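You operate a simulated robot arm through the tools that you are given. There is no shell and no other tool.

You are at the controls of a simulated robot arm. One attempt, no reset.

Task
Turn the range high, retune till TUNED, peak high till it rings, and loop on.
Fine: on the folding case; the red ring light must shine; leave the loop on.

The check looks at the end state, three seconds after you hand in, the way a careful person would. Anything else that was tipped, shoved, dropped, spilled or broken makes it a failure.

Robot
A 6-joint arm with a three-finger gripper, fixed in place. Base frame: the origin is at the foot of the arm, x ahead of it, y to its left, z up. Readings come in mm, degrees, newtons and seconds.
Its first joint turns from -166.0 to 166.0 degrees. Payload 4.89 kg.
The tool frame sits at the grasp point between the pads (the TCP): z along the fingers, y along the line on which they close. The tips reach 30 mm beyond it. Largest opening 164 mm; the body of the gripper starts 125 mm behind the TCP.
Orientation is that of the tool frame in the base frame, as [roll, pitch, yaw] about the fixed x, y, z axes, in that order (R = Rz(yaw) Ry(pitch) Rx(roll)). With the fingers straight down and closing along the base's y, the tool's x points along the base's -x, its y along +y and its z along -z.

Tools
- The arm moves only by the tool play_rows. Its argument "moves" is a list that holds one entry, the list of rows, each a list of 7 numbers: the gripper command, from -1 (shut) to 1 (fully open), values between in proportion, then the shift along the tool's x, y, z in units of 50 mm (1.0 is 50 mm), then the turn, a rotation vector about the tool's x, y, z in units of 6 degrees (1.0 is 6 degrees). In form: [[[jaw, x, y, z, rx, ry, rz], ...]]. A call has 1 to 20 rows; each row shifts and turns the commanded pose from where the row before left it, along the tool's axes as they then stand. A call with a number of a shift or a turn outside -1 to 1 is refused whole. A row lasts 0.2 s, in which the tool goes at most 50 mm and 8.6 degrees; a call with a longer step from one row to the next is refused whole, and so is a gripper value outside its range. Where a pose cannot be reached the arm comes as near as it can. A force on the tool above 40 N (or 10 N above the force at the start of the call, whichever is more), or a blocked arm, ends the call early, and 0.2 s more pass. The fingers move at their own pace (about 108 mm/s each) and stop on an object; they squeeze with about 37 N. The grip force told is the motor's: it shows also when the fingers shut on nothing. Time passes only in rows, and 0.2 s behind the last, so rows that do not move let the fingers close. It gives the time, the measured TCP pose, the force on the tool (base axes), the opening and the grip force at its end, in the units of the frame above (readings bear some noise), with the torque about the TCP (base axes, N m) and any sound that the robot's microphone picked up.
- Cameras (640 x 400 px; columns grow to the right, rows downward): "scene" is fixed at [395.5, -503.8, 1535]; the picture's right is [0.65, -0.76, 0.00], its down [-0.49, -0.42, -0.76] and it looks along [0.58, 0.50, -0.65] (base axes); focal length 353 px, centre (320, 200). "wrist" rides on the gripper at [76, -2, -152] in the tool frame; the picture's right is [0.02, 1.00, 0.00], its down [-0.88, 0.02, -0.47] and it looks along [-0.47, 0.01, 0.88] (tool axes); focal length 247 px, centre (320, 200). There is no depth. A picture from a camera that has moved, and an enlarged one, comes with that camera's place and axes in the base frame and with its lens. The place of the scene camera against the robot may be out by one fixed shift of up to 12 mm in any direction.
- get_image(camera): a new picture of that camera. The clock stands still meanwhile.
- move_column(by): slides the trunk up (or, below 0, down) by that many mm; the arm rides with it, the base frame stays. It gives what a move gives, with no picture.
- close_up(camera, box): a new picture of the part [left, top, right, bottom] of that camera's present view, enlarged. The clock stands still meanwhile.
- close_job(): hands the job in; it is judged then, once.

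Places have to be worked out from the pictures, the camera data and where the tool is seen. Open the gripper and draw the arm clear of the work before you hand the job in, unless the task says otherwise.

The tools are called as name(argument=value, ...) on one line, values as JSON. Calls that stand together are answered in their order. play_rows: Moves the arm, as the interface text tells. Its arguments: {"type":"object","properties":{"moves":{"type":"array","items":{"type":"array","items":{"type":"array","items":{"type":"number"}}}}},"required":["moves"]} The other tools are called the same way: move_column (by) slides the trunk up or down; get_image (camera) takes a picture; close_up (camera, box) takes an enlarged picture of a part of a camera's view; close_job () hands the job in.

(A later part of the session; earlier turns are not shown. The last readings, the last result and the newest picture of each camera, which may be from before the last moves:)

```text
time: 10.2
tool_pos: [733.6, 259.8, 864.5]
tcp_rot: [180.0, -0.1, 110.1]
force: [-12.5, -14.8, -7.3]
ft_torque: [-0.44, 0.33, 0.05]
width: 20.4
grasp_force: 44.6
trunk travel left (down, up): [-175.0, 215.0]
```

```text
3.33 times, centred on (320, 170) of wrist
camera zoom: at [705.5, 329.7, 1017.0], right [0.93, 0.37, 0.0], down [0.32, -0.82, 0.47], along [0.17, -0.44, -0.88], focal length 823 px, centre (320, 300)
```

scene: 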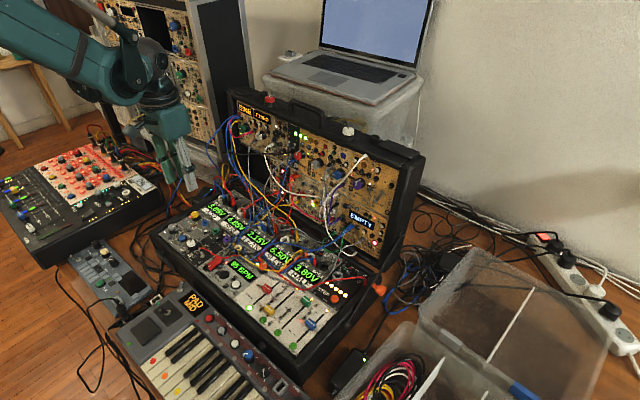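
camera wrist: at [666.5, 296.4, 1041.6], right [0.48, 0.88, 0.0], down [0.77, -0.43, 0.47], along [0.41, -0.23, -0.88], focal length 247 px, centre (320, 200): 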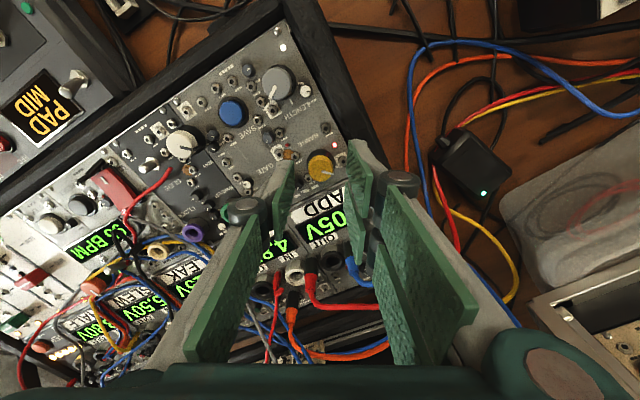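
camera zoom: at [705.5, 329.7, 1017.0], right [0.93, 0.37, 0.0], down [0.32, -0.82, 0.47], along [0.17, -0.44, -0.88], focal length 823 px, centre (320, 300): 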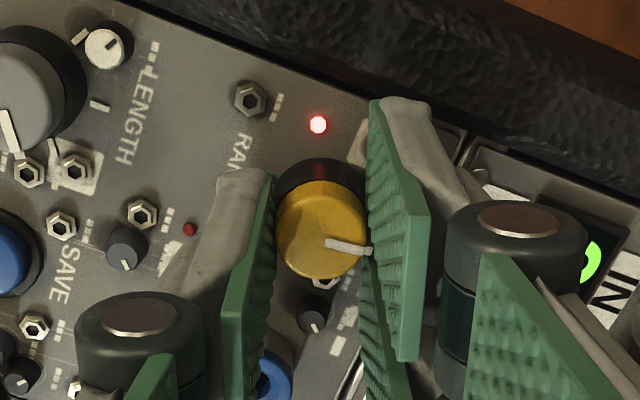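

The pointer keeps station with the fingers, so the knob follows. I relieve the side load by ~1 mm and turn on another 27°.

play_rows(moves=[[[-1, -0.01, -0.02, 0, 0, 0, 0.5], [-1, 0, 0, 0, 0, 0, 0.5], [-1, 0, 0, 0, 0, 0, 0.5], [-1, 0, 0, 0, 0, 0, 0.5], [-1, 0, 0, 0, 0, 0, 0.5], [-1, 0, 0, 0, 0, 0, 0.5], [-1, 0, 0, 0, 0, 0, 0.5], [-1, 0, 0, 0, 0, 0, 0.5], [-1, 0, 0, 0, 0, 0, 0.5]]])

close_up(camera="wrist", box=[230, 110, 410, 230])

close_up(camera="scene", box=[170, 85, 290, 240])

```text
time: 12.2
tool_pos: [733.1, 259.7, 864.9]
tcp_rot: [-180.0, 0.0, 83.4]
force: [-15.2, 3.6, -4.3]
ft_torque: [0.33, 0.42, 0.02]
width: 20.2
grasp_force: 45.1
trunk travel left (down, up): [-175.0, 215.0]
```

```text
3.33 times, centred on (320, 170) of wrist
camera zoom: at [740.0, 334.7, 1017.0], right [1.0, -0.1, 0.0], down [-0.08, -0.88, 0.47], along [-0.05, -0.47, -0.88], focal length 823 px, centre (320, 300)
```

zoom: 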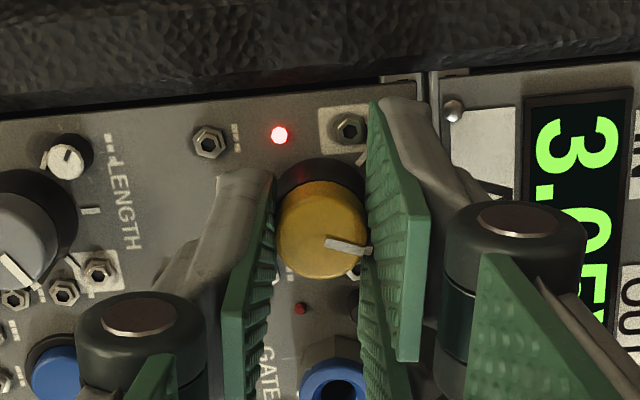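

```text
2.58 times, centred on (230, 162) of scene
camera zoom: at [395.5, -503.8, 1535.0], right [0.65, -0.76, 0.0], down [-0.49, -0.42, -0.76], along [0.58, 0.5, -0.65], focal length 911 px, centre (552, 297)
```

zoom: 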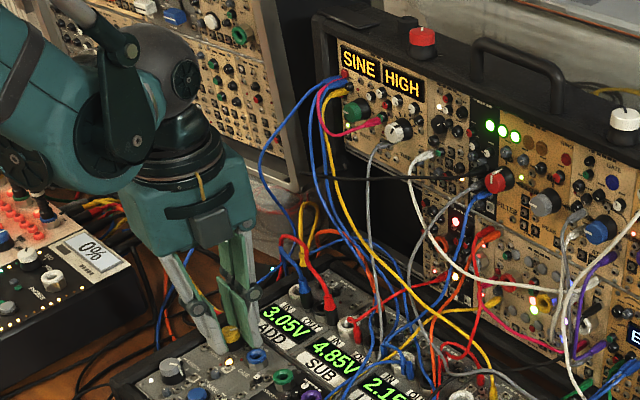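

The display changed from TUNED to HIGH, confirming RANGE drives the oscillator. I finish the last ~20° of RANGE towards the right mark.

play_rows(moves=[[[-1, 0, -0.015, 0, 0, 0, 0.5], [-1, 0, 0, 0, 0, 0, 0.5], [-1, 0, 0, 0, 0, 0, 0.5], [-1, 0, 0, 0, 0, 0, 0.5], [-1, 0, 0, 0, 0, 0, 0.5], [-1, 0, 0, 0, 0, 0, 0.5], [-1, 0, 0, 0, 0, 0, 0]]])

close_up(camera="wrist", box=[230, 110, 410, 230])

close_up(camera="scene", box=[170, 190, 240, 240])

```text
time: 13.8
tool_pos: [732.6, 259.4, 865.0]
tcp_rot: [-180.0, 0.0, 65.3]
force: [-10.0, 12.2, 0.1]
ft_torque: [0.43, 0.24, 0.01]
width: 20.6
grasp_force: 45.2
trunk travel left (down, up): [-175.0, 215.0]
```

```text
3.33 times, centred on (320, 170) of wrist
camera zoom: at [762.5, 328.9, 1017.0], right [0.92, -0.4, 0.0], down [-0.35, -0.81, 0.47], along [-0.19, -0.43, -0.88], focal length 823 px, centre (320, 300)
```

zoom: 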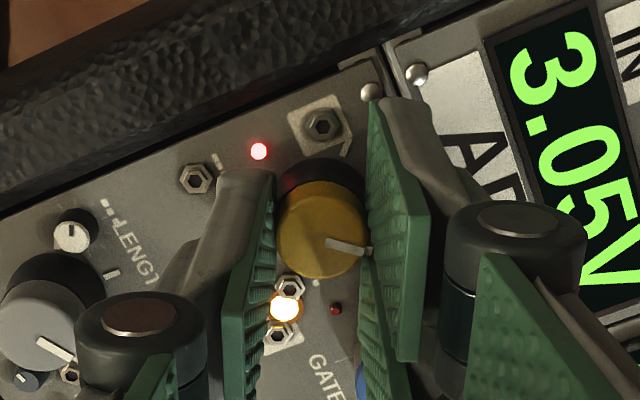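

```text
8.00 times, centred on (205, 215) of scene
camera zoom: at [395.5, -503.8, 1535.0], right [0.65, -0.76, 0.0], down [-0.49, -0.42, -0.76], along [0.58, 0.5, -0.65], focal length 2825 px, centre (1240, 80)
```

zoom: 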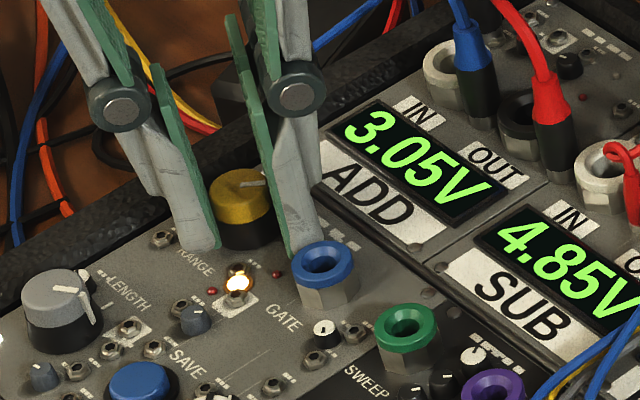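

The amber lamp under RANGE is now lit and the pointer sits on the right mark: RANGE is high. I open gently and lift straight up.

play_rows(moves=[[[-0.56, 0, 0, 0, 0, 0, 0], [-0.56, 0, 0, 0, 0, 0, 0], [-0.56, 0, 0, -0.3, 0, 0, 0], [-0.56, 0, 0, -0.6, 0, 0, 0], [-0.56, 0, 0, -0.9, 0, 0, 0], [-0.56, 0, 0, -0.9, 0, 0, 0], [-0.56, 0, 0, 0, 0, 0, 0]]])

close_up(camera="wrist", box=[230, 90, 410, 210])

get_image(camera="scene")

```text
time: 15.4
tool_pos: [732.8, 257.3, 1001.2]
tcp_rot: [-179.9, 0.0, 65.3]
force: [-0.7, -0.1, -0.2]
ft_torque: [0.03, -0.06, 0.01]
width: 36.0
grasp_force: 0.0
trunk travel left (down, up): [-175.0, 215.0]
```

```text
3.33 times, centred on (320, 150) of wrist
camera zoom: at [763.0, 328.0, 1153.0], right [0.92, -0.4, 0.0], down [-0.35, -0.81, 0.47], along [-0.19, -0.43, -0.88], focal length 823 px, centre (320, 367)
```

zoom: 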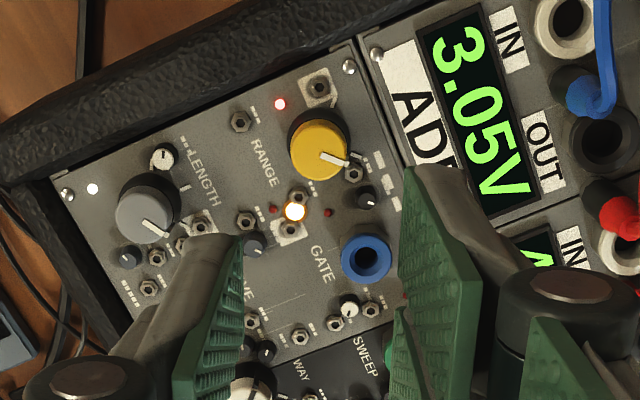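

```text
taken
```

scene: 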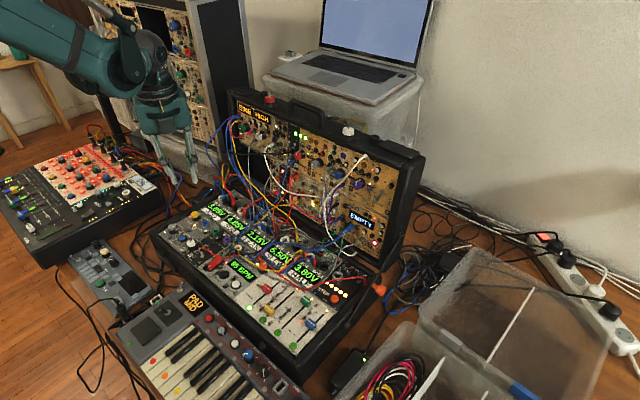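

RANGE is high and its lamp lit; nothing else moved. Now I need the lid's tilt and precise knob places, so I take zooms of the lid edges and the oscillator from the fixed camera.

close_up(camera="scene", box=[350, 140, 430, 280])

close_up(camera="scene", box=[220, 80, 300, 200])

close_up(camera="scene", box=[235, 115, 285, 147])

```text
2.86 times, centred on (390, 210) of scene
camera zoom: at [395.5, -503.8, 1535.0], right [0.65, -0.76, 0.0], down [-0.49, -0.42, -0.76], along [0.58, 0.5, -0.65], focal length 1009 px, centre (120, 171)
```

zoom: 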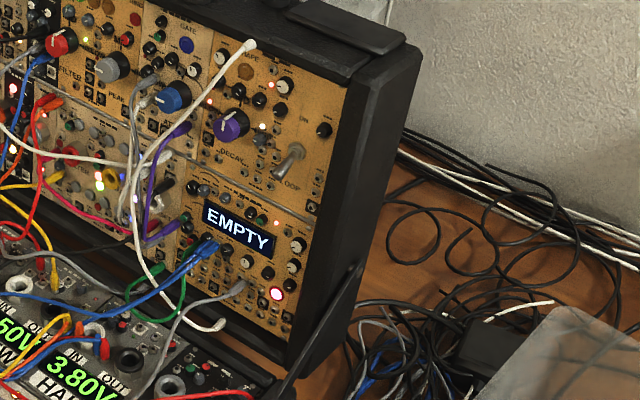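

```text
3.33 times, centred on (260, 140) of scene
camera zoom: at [395.5, -503.8, 1535.0], right [0.65, -0.76, 0.0], down [-0.49, -0.42, -0.76], along [0.58, 0.5, -0.65], focal length 1177 px, centre (520, 400)
```

zoom: 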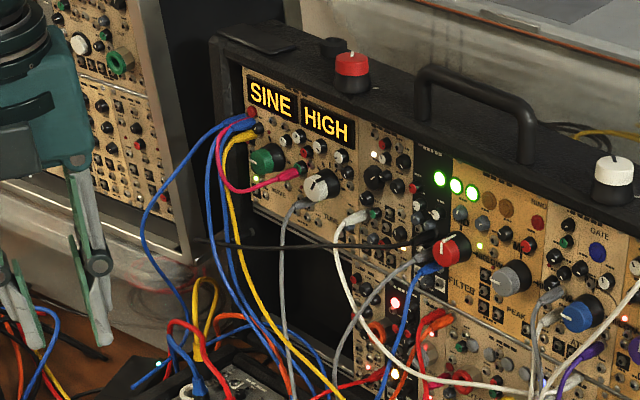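

```text
12.50 times, centred on (260, 131) of scene
camera zoom: at [395.5, -503.8, 1535.0], right [0.65, -0.76, 0.0], down [-0.49, -0.42, -0.76], along [0.58, 0.5, -0.65], focal length 4414 px, centre (1070, 1062)
```

zoom: 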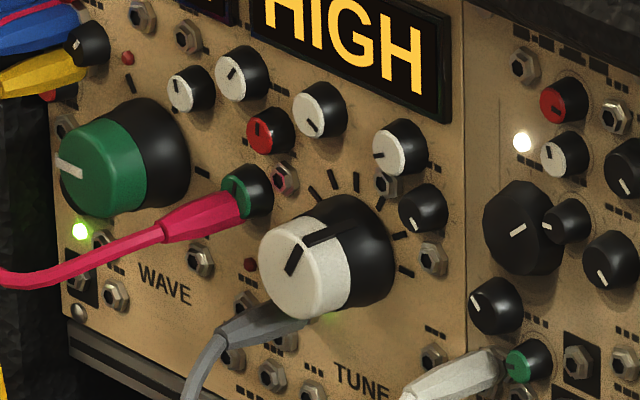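

The lid leans back only about 6°, so its knobs need a nearly horizontal approach. TUNE points at +30° with a grey plug close at lower-left, so I plan a diagonal grip. First I pull back and up, and turn the wrist toward the camera-above orientation.

play_rows(moves=[[[-0.3, 0, 0, -0.8, 0, 0, 0], [-0.3, -0.525, -0.215, -0.7, 0, 0, 0], [-0.3, -0.525, -0.215, -0.7, 0, 0, 0], [-0.3, -0.525, -0.215, -0.7, 0, 0, 0], [-0.3, -0.525, -0.215, -0.7, 0, 0, 0], [-0.3, 0, 0, 0, 0, 0, 0.985], [-0.3, 0, 0, 0, 0, 0, 0.985], [-0.3, 0, 0, 0, 0, 0, 0.985], [-0.3, 0, 0, 0, 0, 0, 0.985], [-0.3, 0, 0, 0, 0, 0, 0.985], [-0.3, 0, 0, 0, 0, 0, 0.985], [-0.3, 0, 0, 0, 0, 0, 0.985], [-0.3, 0, 0, 0, 0, 0, 0.985], [-0.3, 0, 0, 0, 0, 0, 0.985], [-0.3, 0, 0, 0, 0, 0, 0.985], [-0.3, 0, 0, 0, 0, 0, 0.985], [-0.3, 0, 0, 0, 0, 0, 0]]])

```text
time: 19.0
tool_pos: [649.3, 180.7, 1179.8]
tcp_rot: [179.9, 0.0, 23.9]
force: [0.5, 0.2, -0.1]
ft_torque: [0.06, 0.02, 0.01]
width: 57.4
grasp_force: 0.1
out of reach, approached as far as the arm can: row 13, 14, 15, 16
trunk travel left (down, up): [-175.0, 215.0]
```

The wrist reached its roll limit at yaw ≈24°. I unwind the other way, toward a pose where the camera ends up on the right side, which leaves range for turning TUNE.

play_rows(moves=[[[-0.3, 0, 0, 0, 0, 0, -1], [-0.3, 0, 0, 0, 0, 0, -1], [-0.3, 0, 0, 0, 0, 0, -1], [-0.3, 0, 0, 0, 0, 0, -1], [-0.3, 0, 0, 0, 0, 0, -1], [-0.3, 0, 0, 0, 0, 0, -1], [-0.3, 0, 0, 0, 0, 0, -1], [-0.3, 0, 0, 0, 0, 0, -1], [-0.3, 0, 0, 0, 0, 0, -1], [-0.3, 0, 0, 0, 0, 0, -1], [-0.3, 0, 0, 0, 0, 0, -1], [-0.3, 0, 0, 0, 0, 0, -1], [-0.3, 0, 0, 0, 0, 0, -1], [-0.3, 0, 0, 0, 0, 0, -1], [-0.3, 0, 0, 0, 0, 0, -1], [-0.3, 0, 0, 0, 0, 0, -1], [-0.3, 0, 0, 0, 0, 0, -1], [-0.3, 0, 0, 0, 0, 0, -1], [-0.3, 0, 0, 0, 0, 0, -1], [-0.3, 0, 0, 0, 0, 0, -1]]])

```text
time: 23.2
tool_pos: [649.7, 181.5, 1179.0]
tcp_rot: [179.9, 0.1, 144.0]
force: [-0.5, -0.4, 0.8]
ft_torque: [-0.04, 0.05, -0.01]
width: 57.7
grasp_force: 0.1
trunk travel left (down, up): [-175.0, 215.0]
```

Unwinding works. I continue to yaw ≈264°.

play_rows(moves=[[[-0.3, 0, 0, 0, 0, 0, -1], [-0.3, 0, 0, 0, 0, 0, -1], [-0.3, 0, 0, 0, 0, 0, -1], [-0.3, 0, 0, 0, 0, 0, -1], [-0.3, 0, 0, 0, 0, 0, -1], [-0.3, 0, 0, 0, 0, 0, -1], [-0.3, 0, 0, 0, 0, 0, -1], [-0.3, 0, 0, 0, 0, 0, -1], [-0.3, 0, 0, 0, 0, 0, -1], [-0.3, 0, 0, 0, 0, 0, -1], [-0.3, 0, 0, 0, 0, 0, -1], [-0.3, 0, 0, 0, 0, 0, -1], [-0.3, 0, 0, 0, 0, 0, -1], [-0.3, 0, 0, 0, 0, 0, -1], [-0.3, 0, 0, 0, 0, 0, -1], [-0.3, 0, 0, 0, 0, 0, -1], [-0.3, 0, 0, 0, 0, 0, -1], [-0.3, 0, 0, 0, 0, 0, -1], [-0.3, 0, 0, 0, 0, 0, -1], [-0.3, 0, 0, 0, 0, 0, -1]]])

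```text
time: 27.4
tool_pos: [649.3, 182.4, 1180.2]
tcp_rot: [180.0, 0.0, -96.0]
force: [0.2, 0.2, 0.3]
ft_torque: [0.0, 0.0, 0.01]
width: 57.6
grasp_force: 0.1
trunk travel left (down, up): [-175.0, 215.0]
```

Now I tilt the tool up to point at the lid (about 84.5° about its x axis) while staying well away from everything.

play_rows(moves=[[[-0.3, 0, 0, 0, 0, 0, -1], [-0.3, 0, 0, 0, 1, 0, 0], [-0.3, 0, 0, 0, 1, 0, 0], [-0.3, 0, 0, 0, 1, 0, 0], [-0.3, 0, 0, 0, 1, 0, 0], [-0.3, 0, 0, 0, 1, 0, 0], [-0.3, 0, 0, 0, 1, 0, 0], [-0.3, 0, 0, 0, 1, 0, 0], [-0.3, 0, 0, 0, 1, 0, 0], [-0.3, 0, 0, 0, 1, 0, 0], [-0.3, 0, 0, 0, 1, 0, 0], [-0.3, 0, 0, 0, 1, 0, 0], [-0.3, 0, 0, 0, 1, 0, 0], [-0.3, 0, 0, 0, 1, 0, 0], [-0.3, 0, 0, 0, 1, 0, 0], [-0.3, 0, 0, 0, 0, 0, 0]]])

get_image(camera="wrist")

get_image(camera="scene")

```text
time: 30.8
tool_pos: [650.1, 181.5, 1180.1]
tcp_rot: [-95.9, 0.0, -90.1]
force: [-0.3, 1.5, -0.3]
ft_torque: [0.02, -0.04, -0.01]
width: 57.5
grasp_force: 0.1
trunk travel left (down, up): [-175.0, 215.0]
```

```text
taken
camera wrist: at [498.3, 105.3, 1197.0], right [-0.1, -0.02, -0.99], down [-0.47, 0.88, 0.03], along [0.88, 0.47, -0.1], focal length 247 px, centre (320, 200)
```

wrist: 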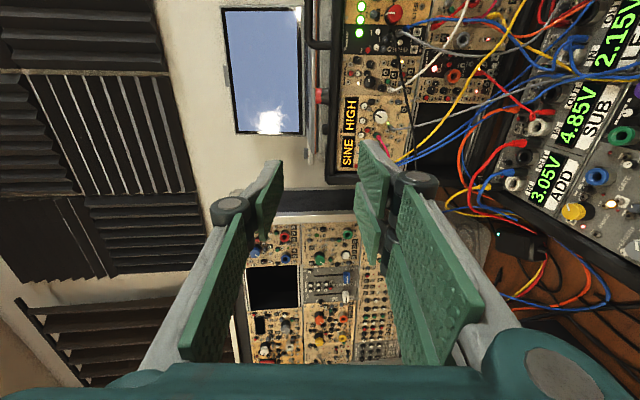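

```text
taken
```

scene: 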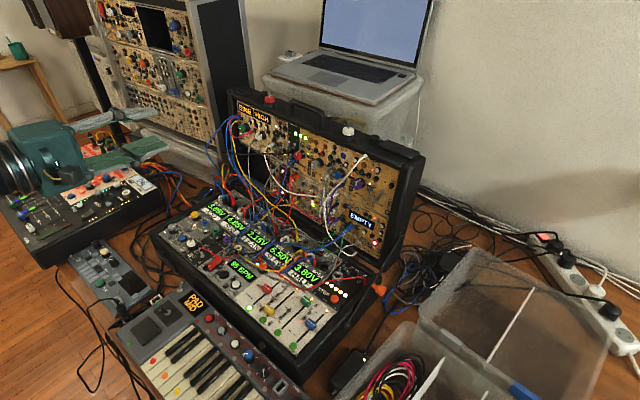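

The arm reaches this pose and the tool axis (5.9° below horizontal) matches the lid's estimated normal. I zoom on the TUNE area from here to refine its place and the clearance around it.

close_up(camera="wrist", box=[335, 70, 435, 170])

close_up(camera="wrist", box=[355, 95, 411, 130])

close_up(camera="wrist", box=[330, 0, 640, 200])

```text
4.00 times, centred on (385, 120) of wrist
camera zoom: at [498.3, 105.3, 1197.0], right [-0.1, -0.02, -0.99], down [-0.47, 0.88, 0.03], along [0.88, 0.47, -0.1], focal length 988 px, centre (60, 520)
```

zoom: 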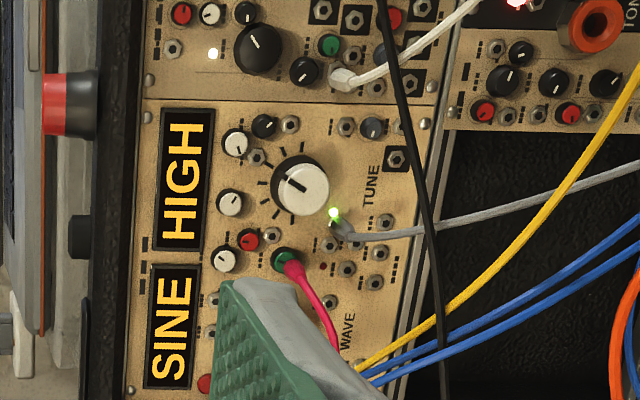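

```text
11.43 times, centred on (383, 112) of wrist
camera zoom: at [498.3, 105.3, 1197.0], right [-0.1, -0.02, -0.99], down [-0.47, 0.88, 0.03], along [0.88, 0.47, -0.1], focal length 2823 px, centre (-400, 1200)
```

zoom: 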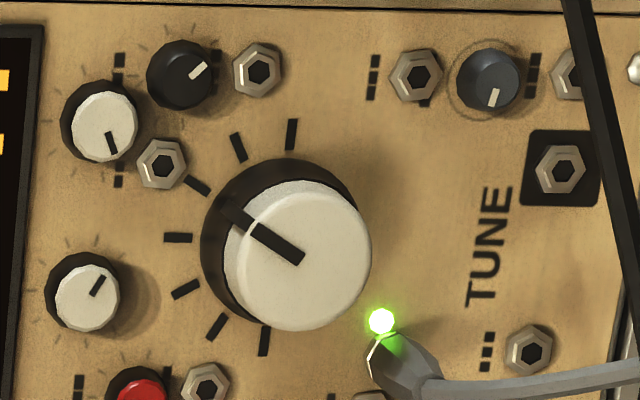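

```text
2.00 times, centred on (485, 100) of wrist
camera zoom: at [498.3, 105.3, 1197.0], right [-0.1, -0.02, -0.99], down [-0.47, 0.88, 0.03], along [0.88, 0.47, -0.1], focal length 494 px, centre (-10, 400)
```

zoom: 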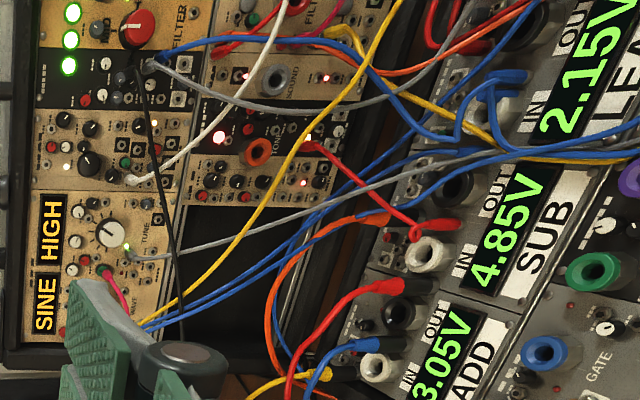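

From here I see TUNE well, but a black cable and the grey plug run close in front of its lower side, so I need good depth on those. I move a bit nearer (x≈740, z≈1110) at the same attitude for a second viewpoint.

play_rows(moves=[[[-0.3, 0, 0.35, 0.6, 0, 0, 0], [-0.3, 0, 0.35, 0.6, 0, 0, 0], [-0.3, 0, 0.35, 0.6, 0, 0, 0], [-0.3, 0, 0, 0, 0, 0, 0]]])

get_image(camera="wrist")

close_up(camera="wrist", box=[330, 0, 550, 140])

```text
time: 31.8
tool_pos: [733.3, 181.8, 1117.3]
tcp_rot: [-96.0, 0.0, -90.1]
force: [0.4, 0.6, -0.7]
ft_torque: [0.01, -0.01, -0.07]
width: 57.4
grasp_force: 0.1
trunk travel left (down, up): [-175.0, 215.0]
```

```text
taken
camera wrist: at [582.8, 104.8, 1134.4], right [-0.1, -0.02, -0.99], down [-0.47, 0.88, 0.03], along [0.88, 0.47, -0.1], focal length 247 px, centre (320, 200)
```

wrist: 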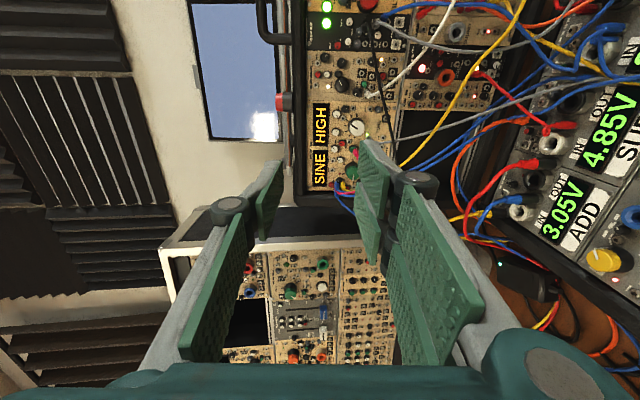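

```text
2.86 times, centred on (440, 70) of wrist
camera zoom: at [582.8, 104.8, 1134.4], right [-0.1, -0.02, -0.99], down [-0.47, 0.88, 0.03], along [0.88, 0.47, -0.1], focal length 706 px, centre (-23, 571)
```

zoom: 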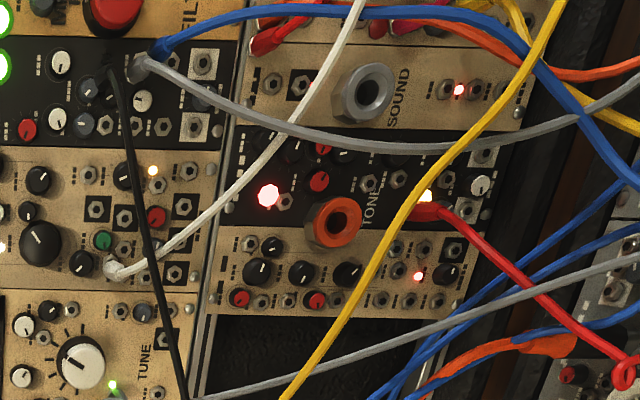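

Combining the views, the black cable passes about 55 mm in front of TUNE and ~33 mm below its axis, and the grey plug sits ~26 mm off at lower-left. I take a fine zoom on TUNE from here to pin down the cap centre.

close_up(camera="wrist", box=[333, 112, 381, 142])

close_up(camera="wrist", box=[300, 90, 400, 200])

```text
13.33 times, centred on (357, 127) of wrist
camera zoom: at [582.8, 104.8, 1134.4], right [-0.1, -0.02, -0.99], down [-0.47, 0.88, 0.03], along [0.88, 0.47, -0.1], focal length 3293 px, centre (-173, 1173)
```

zoom: 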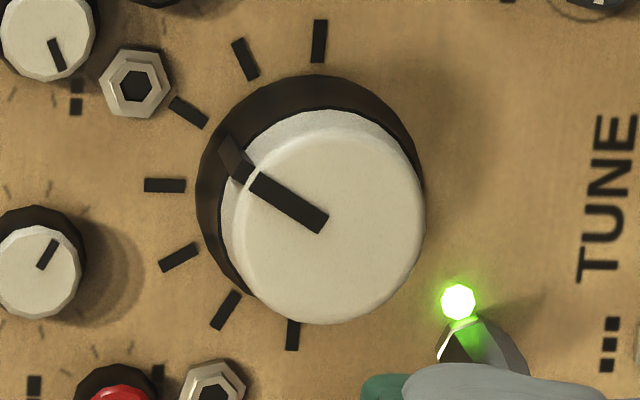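

```text
3.64 times, centred on (350, 145) of wrist
camera zoom: at [582.8, 104.8, 1134.4], right [-0.1, -0.02, -0.99], down [-0.47, 0.88, 0.03], along [0.88, 0.47, -0.1], focal length 898 px, centre (211, 400)
```

zoom: 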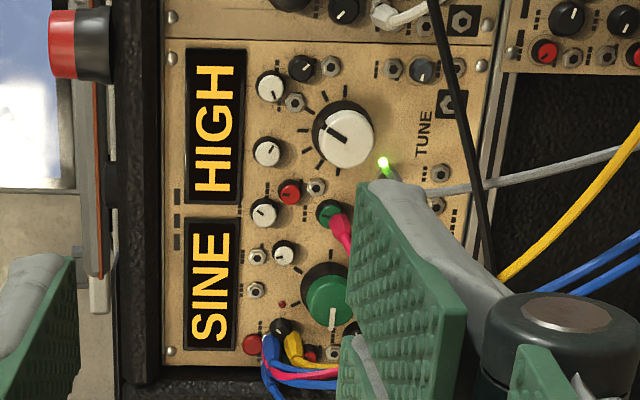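

Cap face centre is about (933, 179.5, 1042), knob height ~19 mm. I'll approach with the grip axis at 45° and the tool's back tilted 15° up-right to stay clear of plug and cable; first I set this attitude and move to a pre-grasp about 70 mm off.

play_rows(moves=[[[-0.5, 0, 0, 0, 0, 0, -1], [-0.5, 0, 0, 0, 0, 0, -1], [-0.5, 0, 0, 0, 0, 0, -1], [-0.5, 0, 0, 0, 0, 0, -1], [-0.5, 0, 0, 0, 0, 0, -1], [-0.5, 0, 0, 0, 0, 0, -1], [-0.5, 0, 0, 0, 0, 0, -1], [-0.5, 0, 0, 0, 0, 0, -0.5], [-0.5, 0, 0, 0, 0, -1, 0], [-0.5, 0, 0, 0, 0, -1, 0], [-0.5, 0, 0, 0, 0, -0.5, 0], [-0.5, 0.098, 0.2, 0.5765, 0, 0, 0], [-0.5, 0.098, 0.2, 0.5765, 0, 0, 0], [-0.5, 0.098, 0.2, 0.5765, 0, 0, 0], [-0.5, 0.098, 0.2, 0.5765, 0, 0, 0], [-0.5, 0, 0, 0, 0, 0, 0]]])

get_image(camera="wrist")

get_image(camera="scene")

```text
time: 35.2
tool_pos: [845.1, 161.9, 1069.5]
tcp_rot: [-112.0, -40.6, -64.3]
force: [0.4, 0.4, -0.4]
ft_torque: [-0.02, -0.03, -0.02]
width: 40.9
grasp_force: 0.1
trunk travel left (down, up): [-175.0, 215.0]
```

```text
taken
camera wrist: at [727.2, 82.5, 1163.8], right [-0.07, -0.72, -0.69], down [-0.74, 0.5, -0.45], along [0.67, 0.48, -0.57], focal length 247 px, centre (320, 200)
```

wrist: 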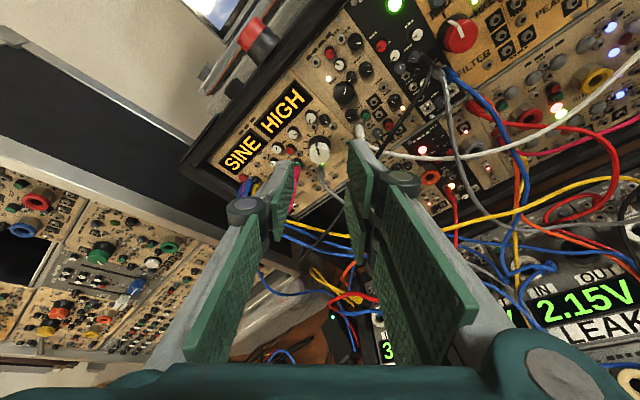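

```text
taken
```

scene: 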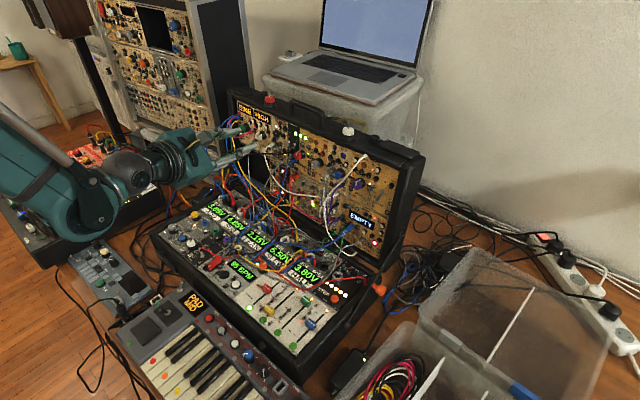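

close_up(camera="wrist", box=[270, 115, 380, 195])

close_up(camera="scene", box=[210, 90, 310, 180])

```text
5.00 times, centred on (325, 155) of wrist
camera zoom: at [727.2, 82.5, 1163.8], right [-0.07, -0.72, -0.69], down [-0.74, 0.5, -0.45], along [0.67, 0.48, -0.57], focal length 1235 px, centre (295, 425)
```

zoom: 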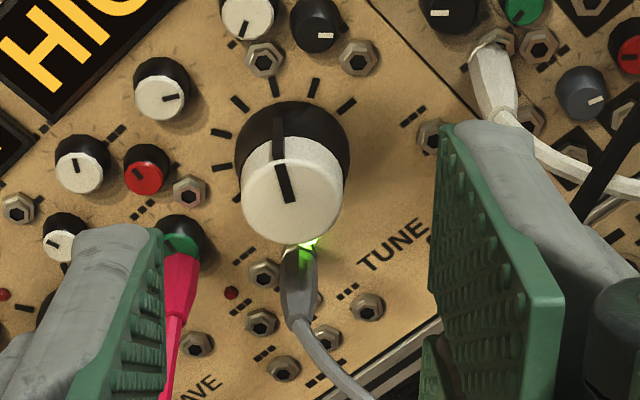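

```text
4.44 times, centred on (260, 135) of scene
camera zoom: at [395.5, -503.8, 1535.0], right [0.65, -0.76, 0.0], down [-0.49, -0.42, -0.76], along [0.58, 0.5, -0.65], focal length 1569 px, centre (587, 489)
```

zoom: 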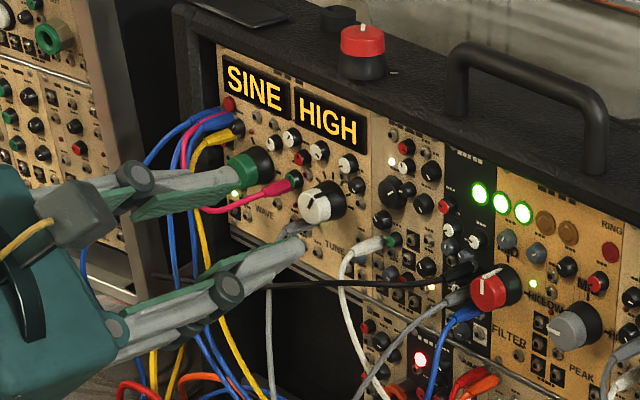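

The cap sits almost on the tool axis (about 1 mm off). I narrow the jaw to ~30 mm, correct sideways, keep the pads slightly high of centre for extra clearance from the plugs, and advance 45 mm.

play_rows(moves=[[[-0.634, 0.04, -0.02, 0, 0, 0, 0], [-0.634, 0, 0, 0.3, 0, 0, 0], [-0.634, 0, 0, 0.3, 0, 0, 0], [-0.634, 0, 0, 0.3, 0, 0, 0], [-0.634, 0, 0, 0, 0, 0, 0]]])

close_up(camera="wrist", box=[250, 110, 390, 210])

close_up(camera="scene", box=[220, 95, 300, 165])

```text
time: 36.4
tool_pos: [888.6, 169.7, 1059.9]
tcp_rot: [-112.0, -40.7, -64.4]
force: [0.4, -0.5, -0.3]
ft_torque: [-0.02, 0.01, -0.02]
width: 29.9
grasp_force: 0.1
trunk travel left (down, up): [-175.0, 215.0]
```

```text
4.00 times, centred on (320, 160) of wrist
camera zoom: at [769.9, 89.5, 1153.2], right [-0.07, -0.72, -0.69], down [-0.74, 0.5, -0.45], along [0.67, 0.48, -0.57], focal length 988 px, centre (320, 360)
```

zoom: 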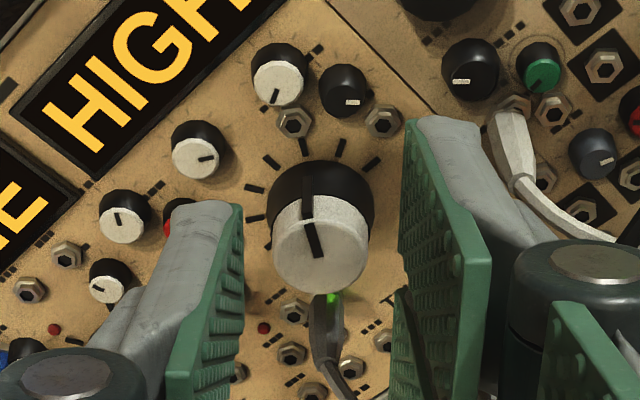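

```text
5.71 times, centred on (260, 130) of scene
camera zoom: at [395.5, -503.8, 1535.0], right [0.65, -0.76, 0.0], down [-0.49, -0.42, -0.76], along [0.58, 0.5, -0.65], focal length 2018 px, centre (663, 600)
```

zoom: 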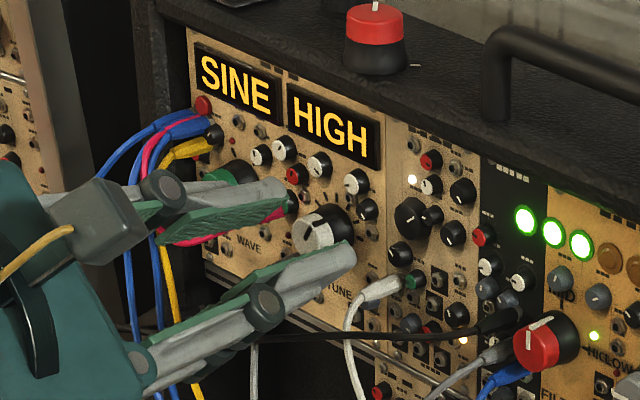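

Alignment is good: the cap is midway between the pads. I advance the last 25 mm slowly.

play_rows(moves=[[[-0.634, 0, 0, 0.15, 0, 0, 0], [-0.634, 0, 0, 0.15, 0, 0, 0], [-0.634, 0, 0, 0.1, 0, 0, 0], [-0.634, 0, 0, 0.08, 0, 0, 0], [-0.634, 0, 0, 0, 0, 0, 0]]])

close_up(camera="wrist", box=[250, 110, 390, 210])

close_up(camera="scene", box=[220, 95, 300, 165])

```text
time: 37.6
tool_pos: [912.3, 172.3, 1053.2]
tcp_rot: [-111.9, -40.7, -64.4]
force: [-0.4, 0.7, 0.0]
ft_torque: [0.0, 0.01, 0.02]
width: 30.0
grasp_force: 0.1
trunk travel left (down, up): [-175.0, 215.0]
```

```text
4.00 times, centred on (320, 160) of wrist
camera zoom: at [793.1, 93.6, 1146.4], right [-0.07, -0.72, -0.69], down [-0.74, 0.5, -0.45], along [0.67, 0.48, -0.57], focal length 988 px, centre (320, 360)
```

zoom: 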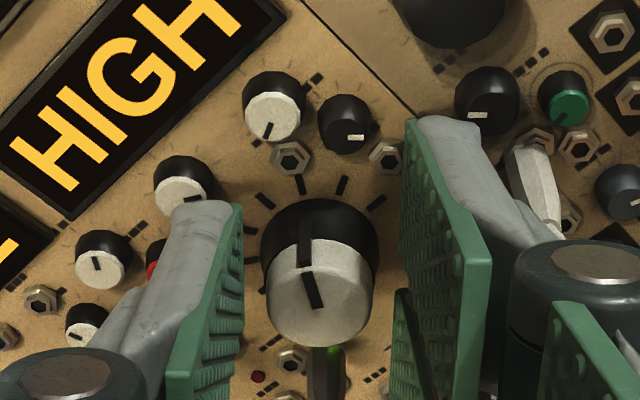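

```text
5.71 times, centred on (260, 130) of scene
camera zoom: at [395.5, -503.8, 1535.0], right [0.65, -0.76, 0.0], down [-0.49, -0.42, -0.76], along [0.58, 0.5, -0.65], focal length 2018 px, centre (663, 600)
```

zoom: 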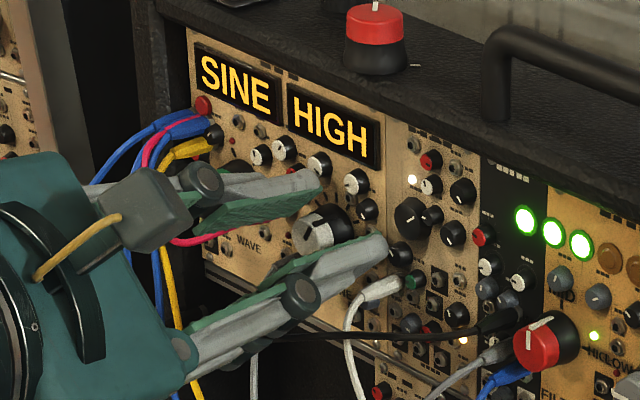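

Free of contact, and the cap is where expected. I close on it.

play_rows(moves=[[[-0.75, 0, 0, 0, 0, 0, 0], [-1, 0, 0, 0, 0, 0, 0], [-1, 0, 0, 0, 0, 0, 0], [-1, 0, 0, 0, 0, 0, 0]]])

close_up(camera="wrist", box=[250, 110, 390, 210])

```text
time: 38.6
tool_pos: [911.2, 173.0, 1051.3]
tcp_rot: [-111.8, -40.7, -64.3]
force: [1.4, 0.5, -0.3]
ft_torque: [0.03, -0.03, 0.02]
width: 20.5
grasp_force: 45.2
trunk travel left (down, up): [-175.0, 215.0]
```

```text
4.00 times, centred on (320, 160) of wrist
camera zoom: at [793.1, 93.5, 1146.5], right [-0.07, -0.72, -0.69], down [-0.74, 0.5, -0.45], along [0.67, 0.48, -0.57], focal length 988 px, centre (320, 360)
```

zoom: 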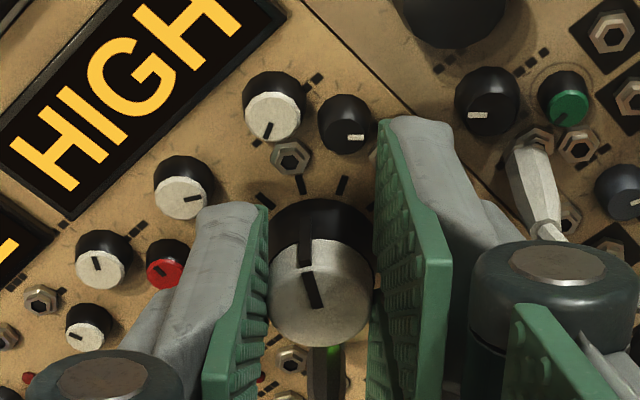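

Held at 20.5 mm with almost no side load. I turn counter-clockwise 12° about the knob's own axis and check the display.

play_rows(moves=[[[-1, 0, -0.011, 0, -0.13, 0, -0.483], [-1, 0, -0.011, 0, -0.13, 0, -0.483], [-1, 0, -0.011, 0, -0.13, 0, -0.483], [-1, 0, -0.011, 0, -0.13, 0, -0.483], [-1, 0, 0, 0, 0, 0, 0]]])

close_up(camera="wrist", box=[230, 90, 410, 220])

close_up(camera="scene", box=[220, 95, 300, 165])

```text
time: 39.8
tool_pos: [911.5, 173.6, 1054.1]
tcp_rot: [-120.5, -51.1, -57.0]
force: [4.1, 5.8, 2.8]
ft_torque: [0.12, 0.01, 0.21]
width: 20.2
grasp_force: 45.4
trunk travel left (down, up): [-175.0, 215.0]
```

```text
3.08 times, centred on (320, 155) of wrist
camera zoom: at [794.8, 114.0, 1162.6], right [-0.05, -0.85, -0.52], down [-0.75, 0.38, -0.55], along [0.66, 0.36, -0.65], focal length 760 px, centre (320, 338)
```

zoom: 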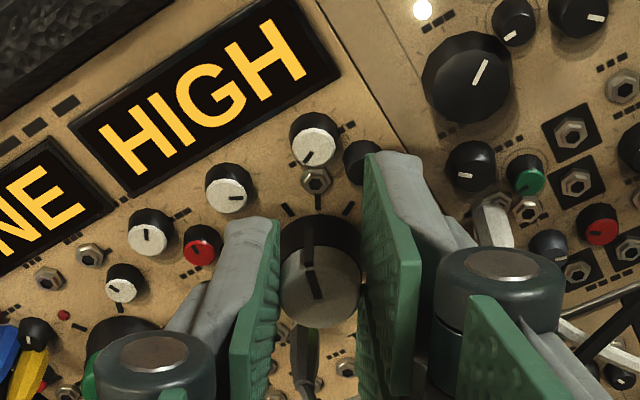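

```text
5.71 times, centred on (260, 130) of scene
camera zoom: at [395.5, -503.8, 1535.0], right [0.65, -0.76, 0.0], down [-0.49, -0.42, -0.76], along [0.58, 0.5, -0.65], focal length 2018 px, centre (663, 600)
```

zoom: 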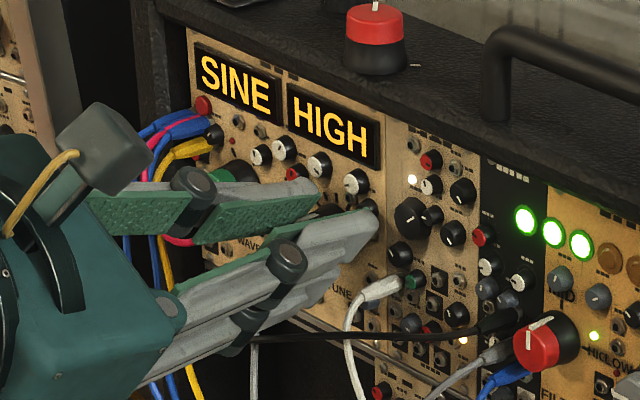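

The knob followed smoothly; display still HIGH. I go on another 12°.

play_rows(moves=[[[-1, 0, -0.011, 0, -0.13, 0, -0.483], [-1, 0, -0.011, 0, -0.13, 0, -0.483], [-1, 0, -0.011, 0, -0.13, 0, -0.483], [-1, 0, -0.011, 0, -0.13, 0, -0.483], [-1, 0, 0, 0, 0, 0, 0]]])

close_up(camera="wrist", box=[230, 90, 410, 220])

close_up(camera="scene", box=[220, 95, 300, 165])

```text
time: 41.0
tool_pos: [910.6, 176.5, 1055.0]
tcp_rot: [-133.7, -60.5, -44.4]
force: [12.0, 12.2, 10.7]
ft_torque: [0.15, -1.13, 0.09]
width: 20.2
grasp_force: 44.9
trunk travel left (down, up): [-175.0, 215.0]
```

```text
3.08 times, centred on (320, 155) of wrist
camera zoom: at [795.8, 137.4, 1173.9], right [-0.03, -0.94, -0.34], down [-0.75, 0.24, -0.61], along [0.66, 0.23, -0.72], focal length 760 px, centre (320, 338)
```

zoom: 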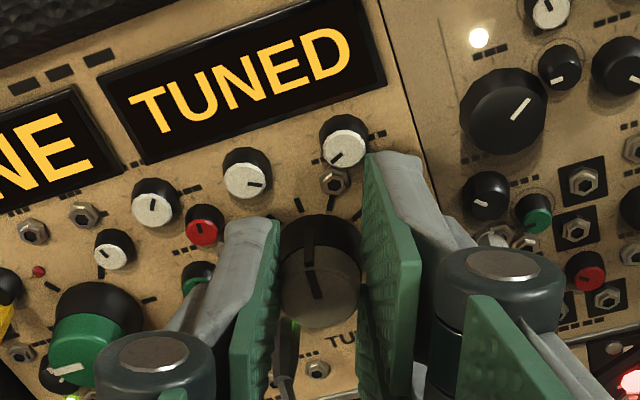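

```text
5.71 times, centred on (260, 130) of scene
camera zoom: at [395.5, -503.8, 1535.0], right [0.65, -0.76, 0.0], down [-0.49, -0.42, -0.76], along [0.58, 0.5, -0.65], focal length 2018 px, centre (663, 600)
```

zoom: 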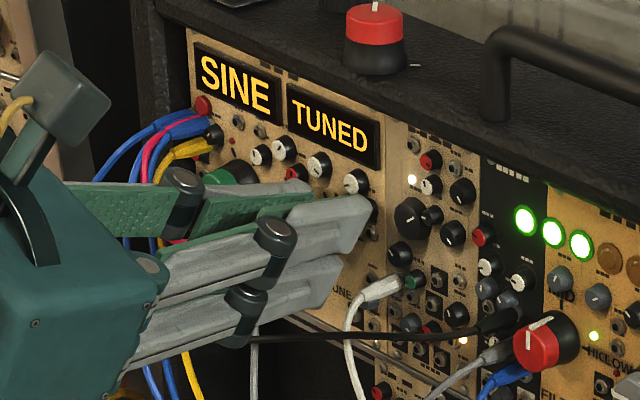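

Display reads TUNED. I release the knob with just a small opening, to see whether it holds.

play_rows(moves=[[[-0.7, 0, 0, 0, 0, 0, 0], [-0.69, 0, 0, 0, 0, 0, 0], [-0.69, 0, 0, 0, 0, 0, 0]]])

close_up(camera="wrist", box=[230, 90, 410, 220])

```text
time: 41.8
tool_pos: [910.3, 175.2, 1054.7]
tcp_rot: [-133.9, -60.3, -44.6]
force: [-0.3, -0.7, -0.7]
ft_torque: [0.01, 0.02, -0.01]
width: 25.4
grasp_force: 0.0
trunk travel left (down, up): [-175.0, 215.0]
```

```text
3.08 times, centred on (320, 155) of wrist
camera zoom: at [795.7, 136.5, 1173.7], right [-0.03, -0.94, -0.34], down [-0.75, 0.24, -0.61], along [0.66, 0.23, -0.72], focal length 760 px, centre (320, 338)
```

zoom: 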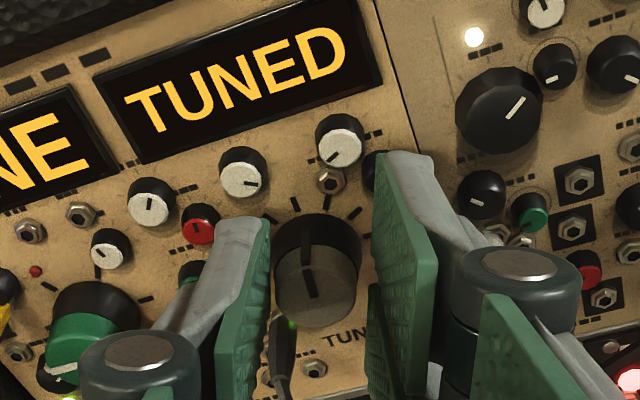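

Still TUNED with zero force after release. I back straight out along the tool axis.

play_rows(moves=[[[-0.69, 0, 0, -0.2, 0, 0, 0], [-0.69, 0, 0, -0.3, 0, 0, 0], [-0.69, 0, 0, -0.5, 0, 0, 0], [-0.69, 0, 0, -0.6, 0, 0, 0], [-0.69, 0, 0, -0.6, 0, 0, 0], [-0.5, 0, 0, 0, 0, 0, 0]]])

get_image(camera="wrist")

close_up(camera="scene", box=[220, 80, 340, 180])

```text
time: 43.2
tool_pos: [808.8, 166.2, 1093.9]
tcp_rot: [-133.7, -60.4, -44.7]
force: [0.3, 0.6, -0.1]
ft_torque: [0.03, -0.03, 0.04]
width: 40.9
grasp_force: 0.0
trunk travel left (down, up): [-175.0, 215.0]
```

```text
taken
camera wrist: at [692.9, 126.4, 1212.0], right [-0.03, -0.94, -0.34], down [-0.75, 0.24, -0.61], along [0.66, 0.23, -0.72], focal length 247 px, centre (320, 200)
```

wrist: 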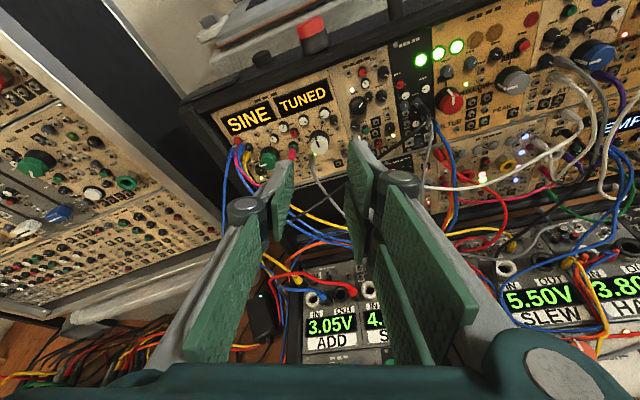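

```text
4.00 times, centred on (280, 130) of scene
camera zoom: at [395.5, -503.8, 1535.0], right [0.65, -0.76, 0.0], down [-0.49, -0.42, -0.76], along [0.58, 0.5, -0.65], focal length 1412 px, centre (480, 480)
```

zoom: 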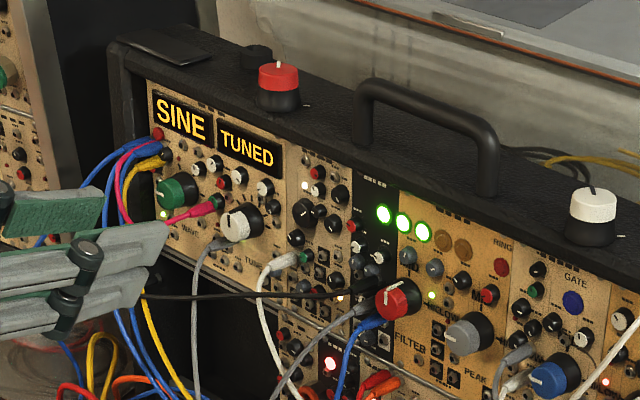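

TUNED holds and nothing else changed. Next is PEAK: I shift the arm right and back to look at it from about (760, -25, 1105).

play_rows(moves=[[[-0.3, 0, 0, -0.8, 0, 0, 0], [-0.3, 0.228, 0.702, -0.11, 0, 0, 0], [-0.3, 0.228, 0.702, -0.11, 0, 0, 0], [-0.3, 0.228, 0.702, -0.11, 0, 0, 0], [-0.3, 0.228, 0.702, -0.11, 0, 0, 0], [-0.3, 0.228, 0.702, -0.11, 0, 0, 0], [-0.3, 0, 0, 0, 0, 0, 0]]])

get_image(camera="wrist")

close_up(camera="wrist", box=[250, 80, 400, 190])

```text
time: 44.8
tool_pos: [759.3, 9.1, 1101.8]
tcp_rot: [-134.5, -60.4, -45.6]
force: [0.1, 1.3, 0.2]
ft_torque: [-0.02, 0.01, -0.05]
width: 57.3
grasp_force: 0.0
out of reach, approached as far as the arm can: row 5, 6
trunk travel left (down, up): [-175.0, 215.0]
```

```text
taken
camera wrist: at [643.0, -26.3, 1222.1], right [-0.06, -0.94, -0.33], down [-0.75, 0.26, -0.61], along [0.66, 0.21, -0.72], focal length 247 px, centre (320, 200)
```

wrist: 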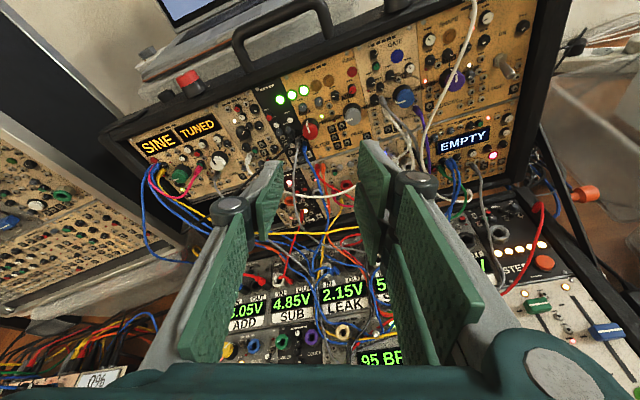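

```text
3.64 times, centred on (325, 135) of wrist
camera zoom: at [643.0, -26.3, 1222.1], right [-0.06, -0.94, -0.33], down [-0.75, 0.26, -0.61], along [0.66, 0.21, -0.72], focal length 898 px, centre (302, 436)
```

zoom: 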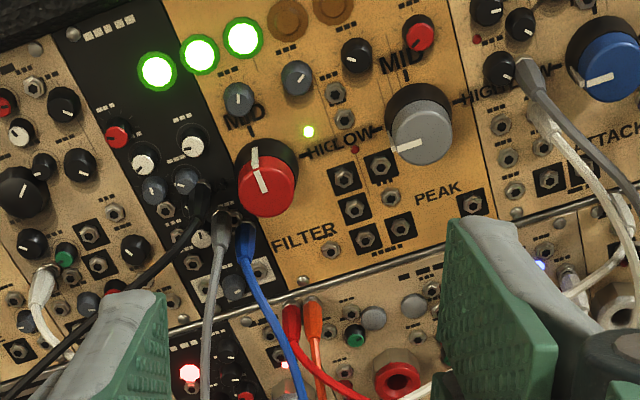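

I hit the wrist roll limit again near "camera up", which is fine because PEAK must turn clockwise, away from that limit. I zoom on PEAK to locate it and its surroundings exactly.

close_up(camera="wrist", box=[325, 90, 389, 130])

close_up(camera="wrist", box=[260, 60, 460, 280])

close_up(camera="scene", box=[280, 120, 380, 200])

```text
10.00 times, centred on (357, 110) of wrist
camera zoom: at [643.0, -26.3, 1222.1], right [-0.06, -0.94, -0.33], down [-0.75, 0.26, -0.61], along [0.66, 0.21, -0.72], focal length 2470 px, centre (-50, 1100)
```

zoom: 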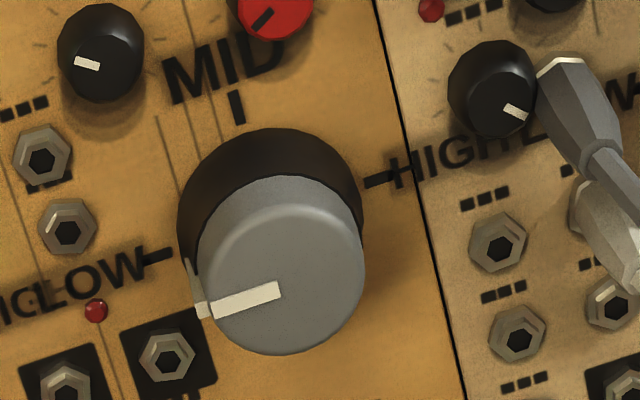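

```text
1.82 times, centred on (360, 170) of wrist
camera zoom: at [643.0, -26.3, 1222.1], right [-0.06, -0.94, -0.33], down [-0.75, 0.26, -0.61], along [0.66, 0.21, -0.72], focal length 449 px, centre (247, 254)
```

zoom: 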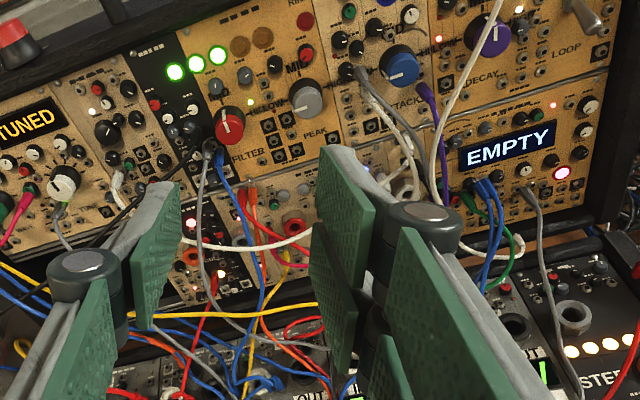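

```text
5.00 times, centred on (330, 160) of scene
camera zoom: at [395.5, -503.8, 1535.0], right [0.65, -0.76, 0.0], down [-0.49, -0.42, -0.76], along [0.58, 0.5, -0.65], focal length 1766 px, centre (270, 400)
```

zoom: 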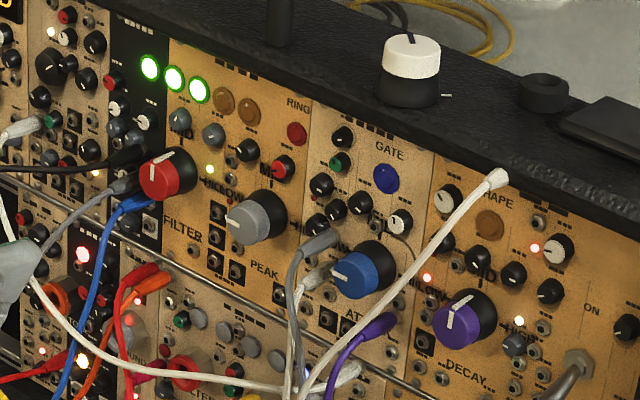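

PEAK points at LOW with the HIGH tick 180° clockwise, and its surroundings are open. I re-orient (camera below, tool back tilted up) so that I can turn it ~80–100° per grasp with the palm staying clear of the cables.

play_rows(moves=[[[-0.5, 0, 0, 0, 0, 1, 0], [-0.5, 0, 0, 0, 0, 1, 0], [-0.5, 0, 0, 0, 0, 0.45, 0], [-0.5, 0, 0, 0, 0, 0, 1], [-0.5, 0, 0, 0, 0, 0, 1], [-0.5, 0, 0, 0, 0, 0, 1], [-0.5, 0, 0, 0, 0, 0, 1], [-0.5, 0, 0, 0, 0, 0, 1], [-0.5, 0, 0, 0, 0, 0, 1], [-0.5, 0, 0, 0, 0, 0, 1], [-0.5, 0, 0, 0, 0, 0, 1], [-0.5, 0, 0, 0, 0, 0, 1], [-0.5, 0, 0, 0, 0, 0, 1], [-0.5, 0, 0, 0, 0, 0, 1], [-0.5, 0, 0, 0, 0, 0, 1], [-0.5, 0, 0, 0, 0, 0, 1], [-0.5, 0, 0, 0, 0, 0, 1], [-0.5, 0, 0, 0, 0, 0, 1], [-0.5, 0, 0, 0, 0, 0, 1]]])

```text
time: 48.8
tool_pos: [764.1, 9.6, 1116.0]
tcp_rot: [-97.1, 26.8, -93.1]
force: [0.3, 0.3, -0.3]
ft_torque: [0.01, 0.0, 0.02]
width: 41.0
grasp_force: 0.0
out of reach, approached as far as the arm can: row 3
trunk travel left (down, up): [-175.0, 215.0]
```

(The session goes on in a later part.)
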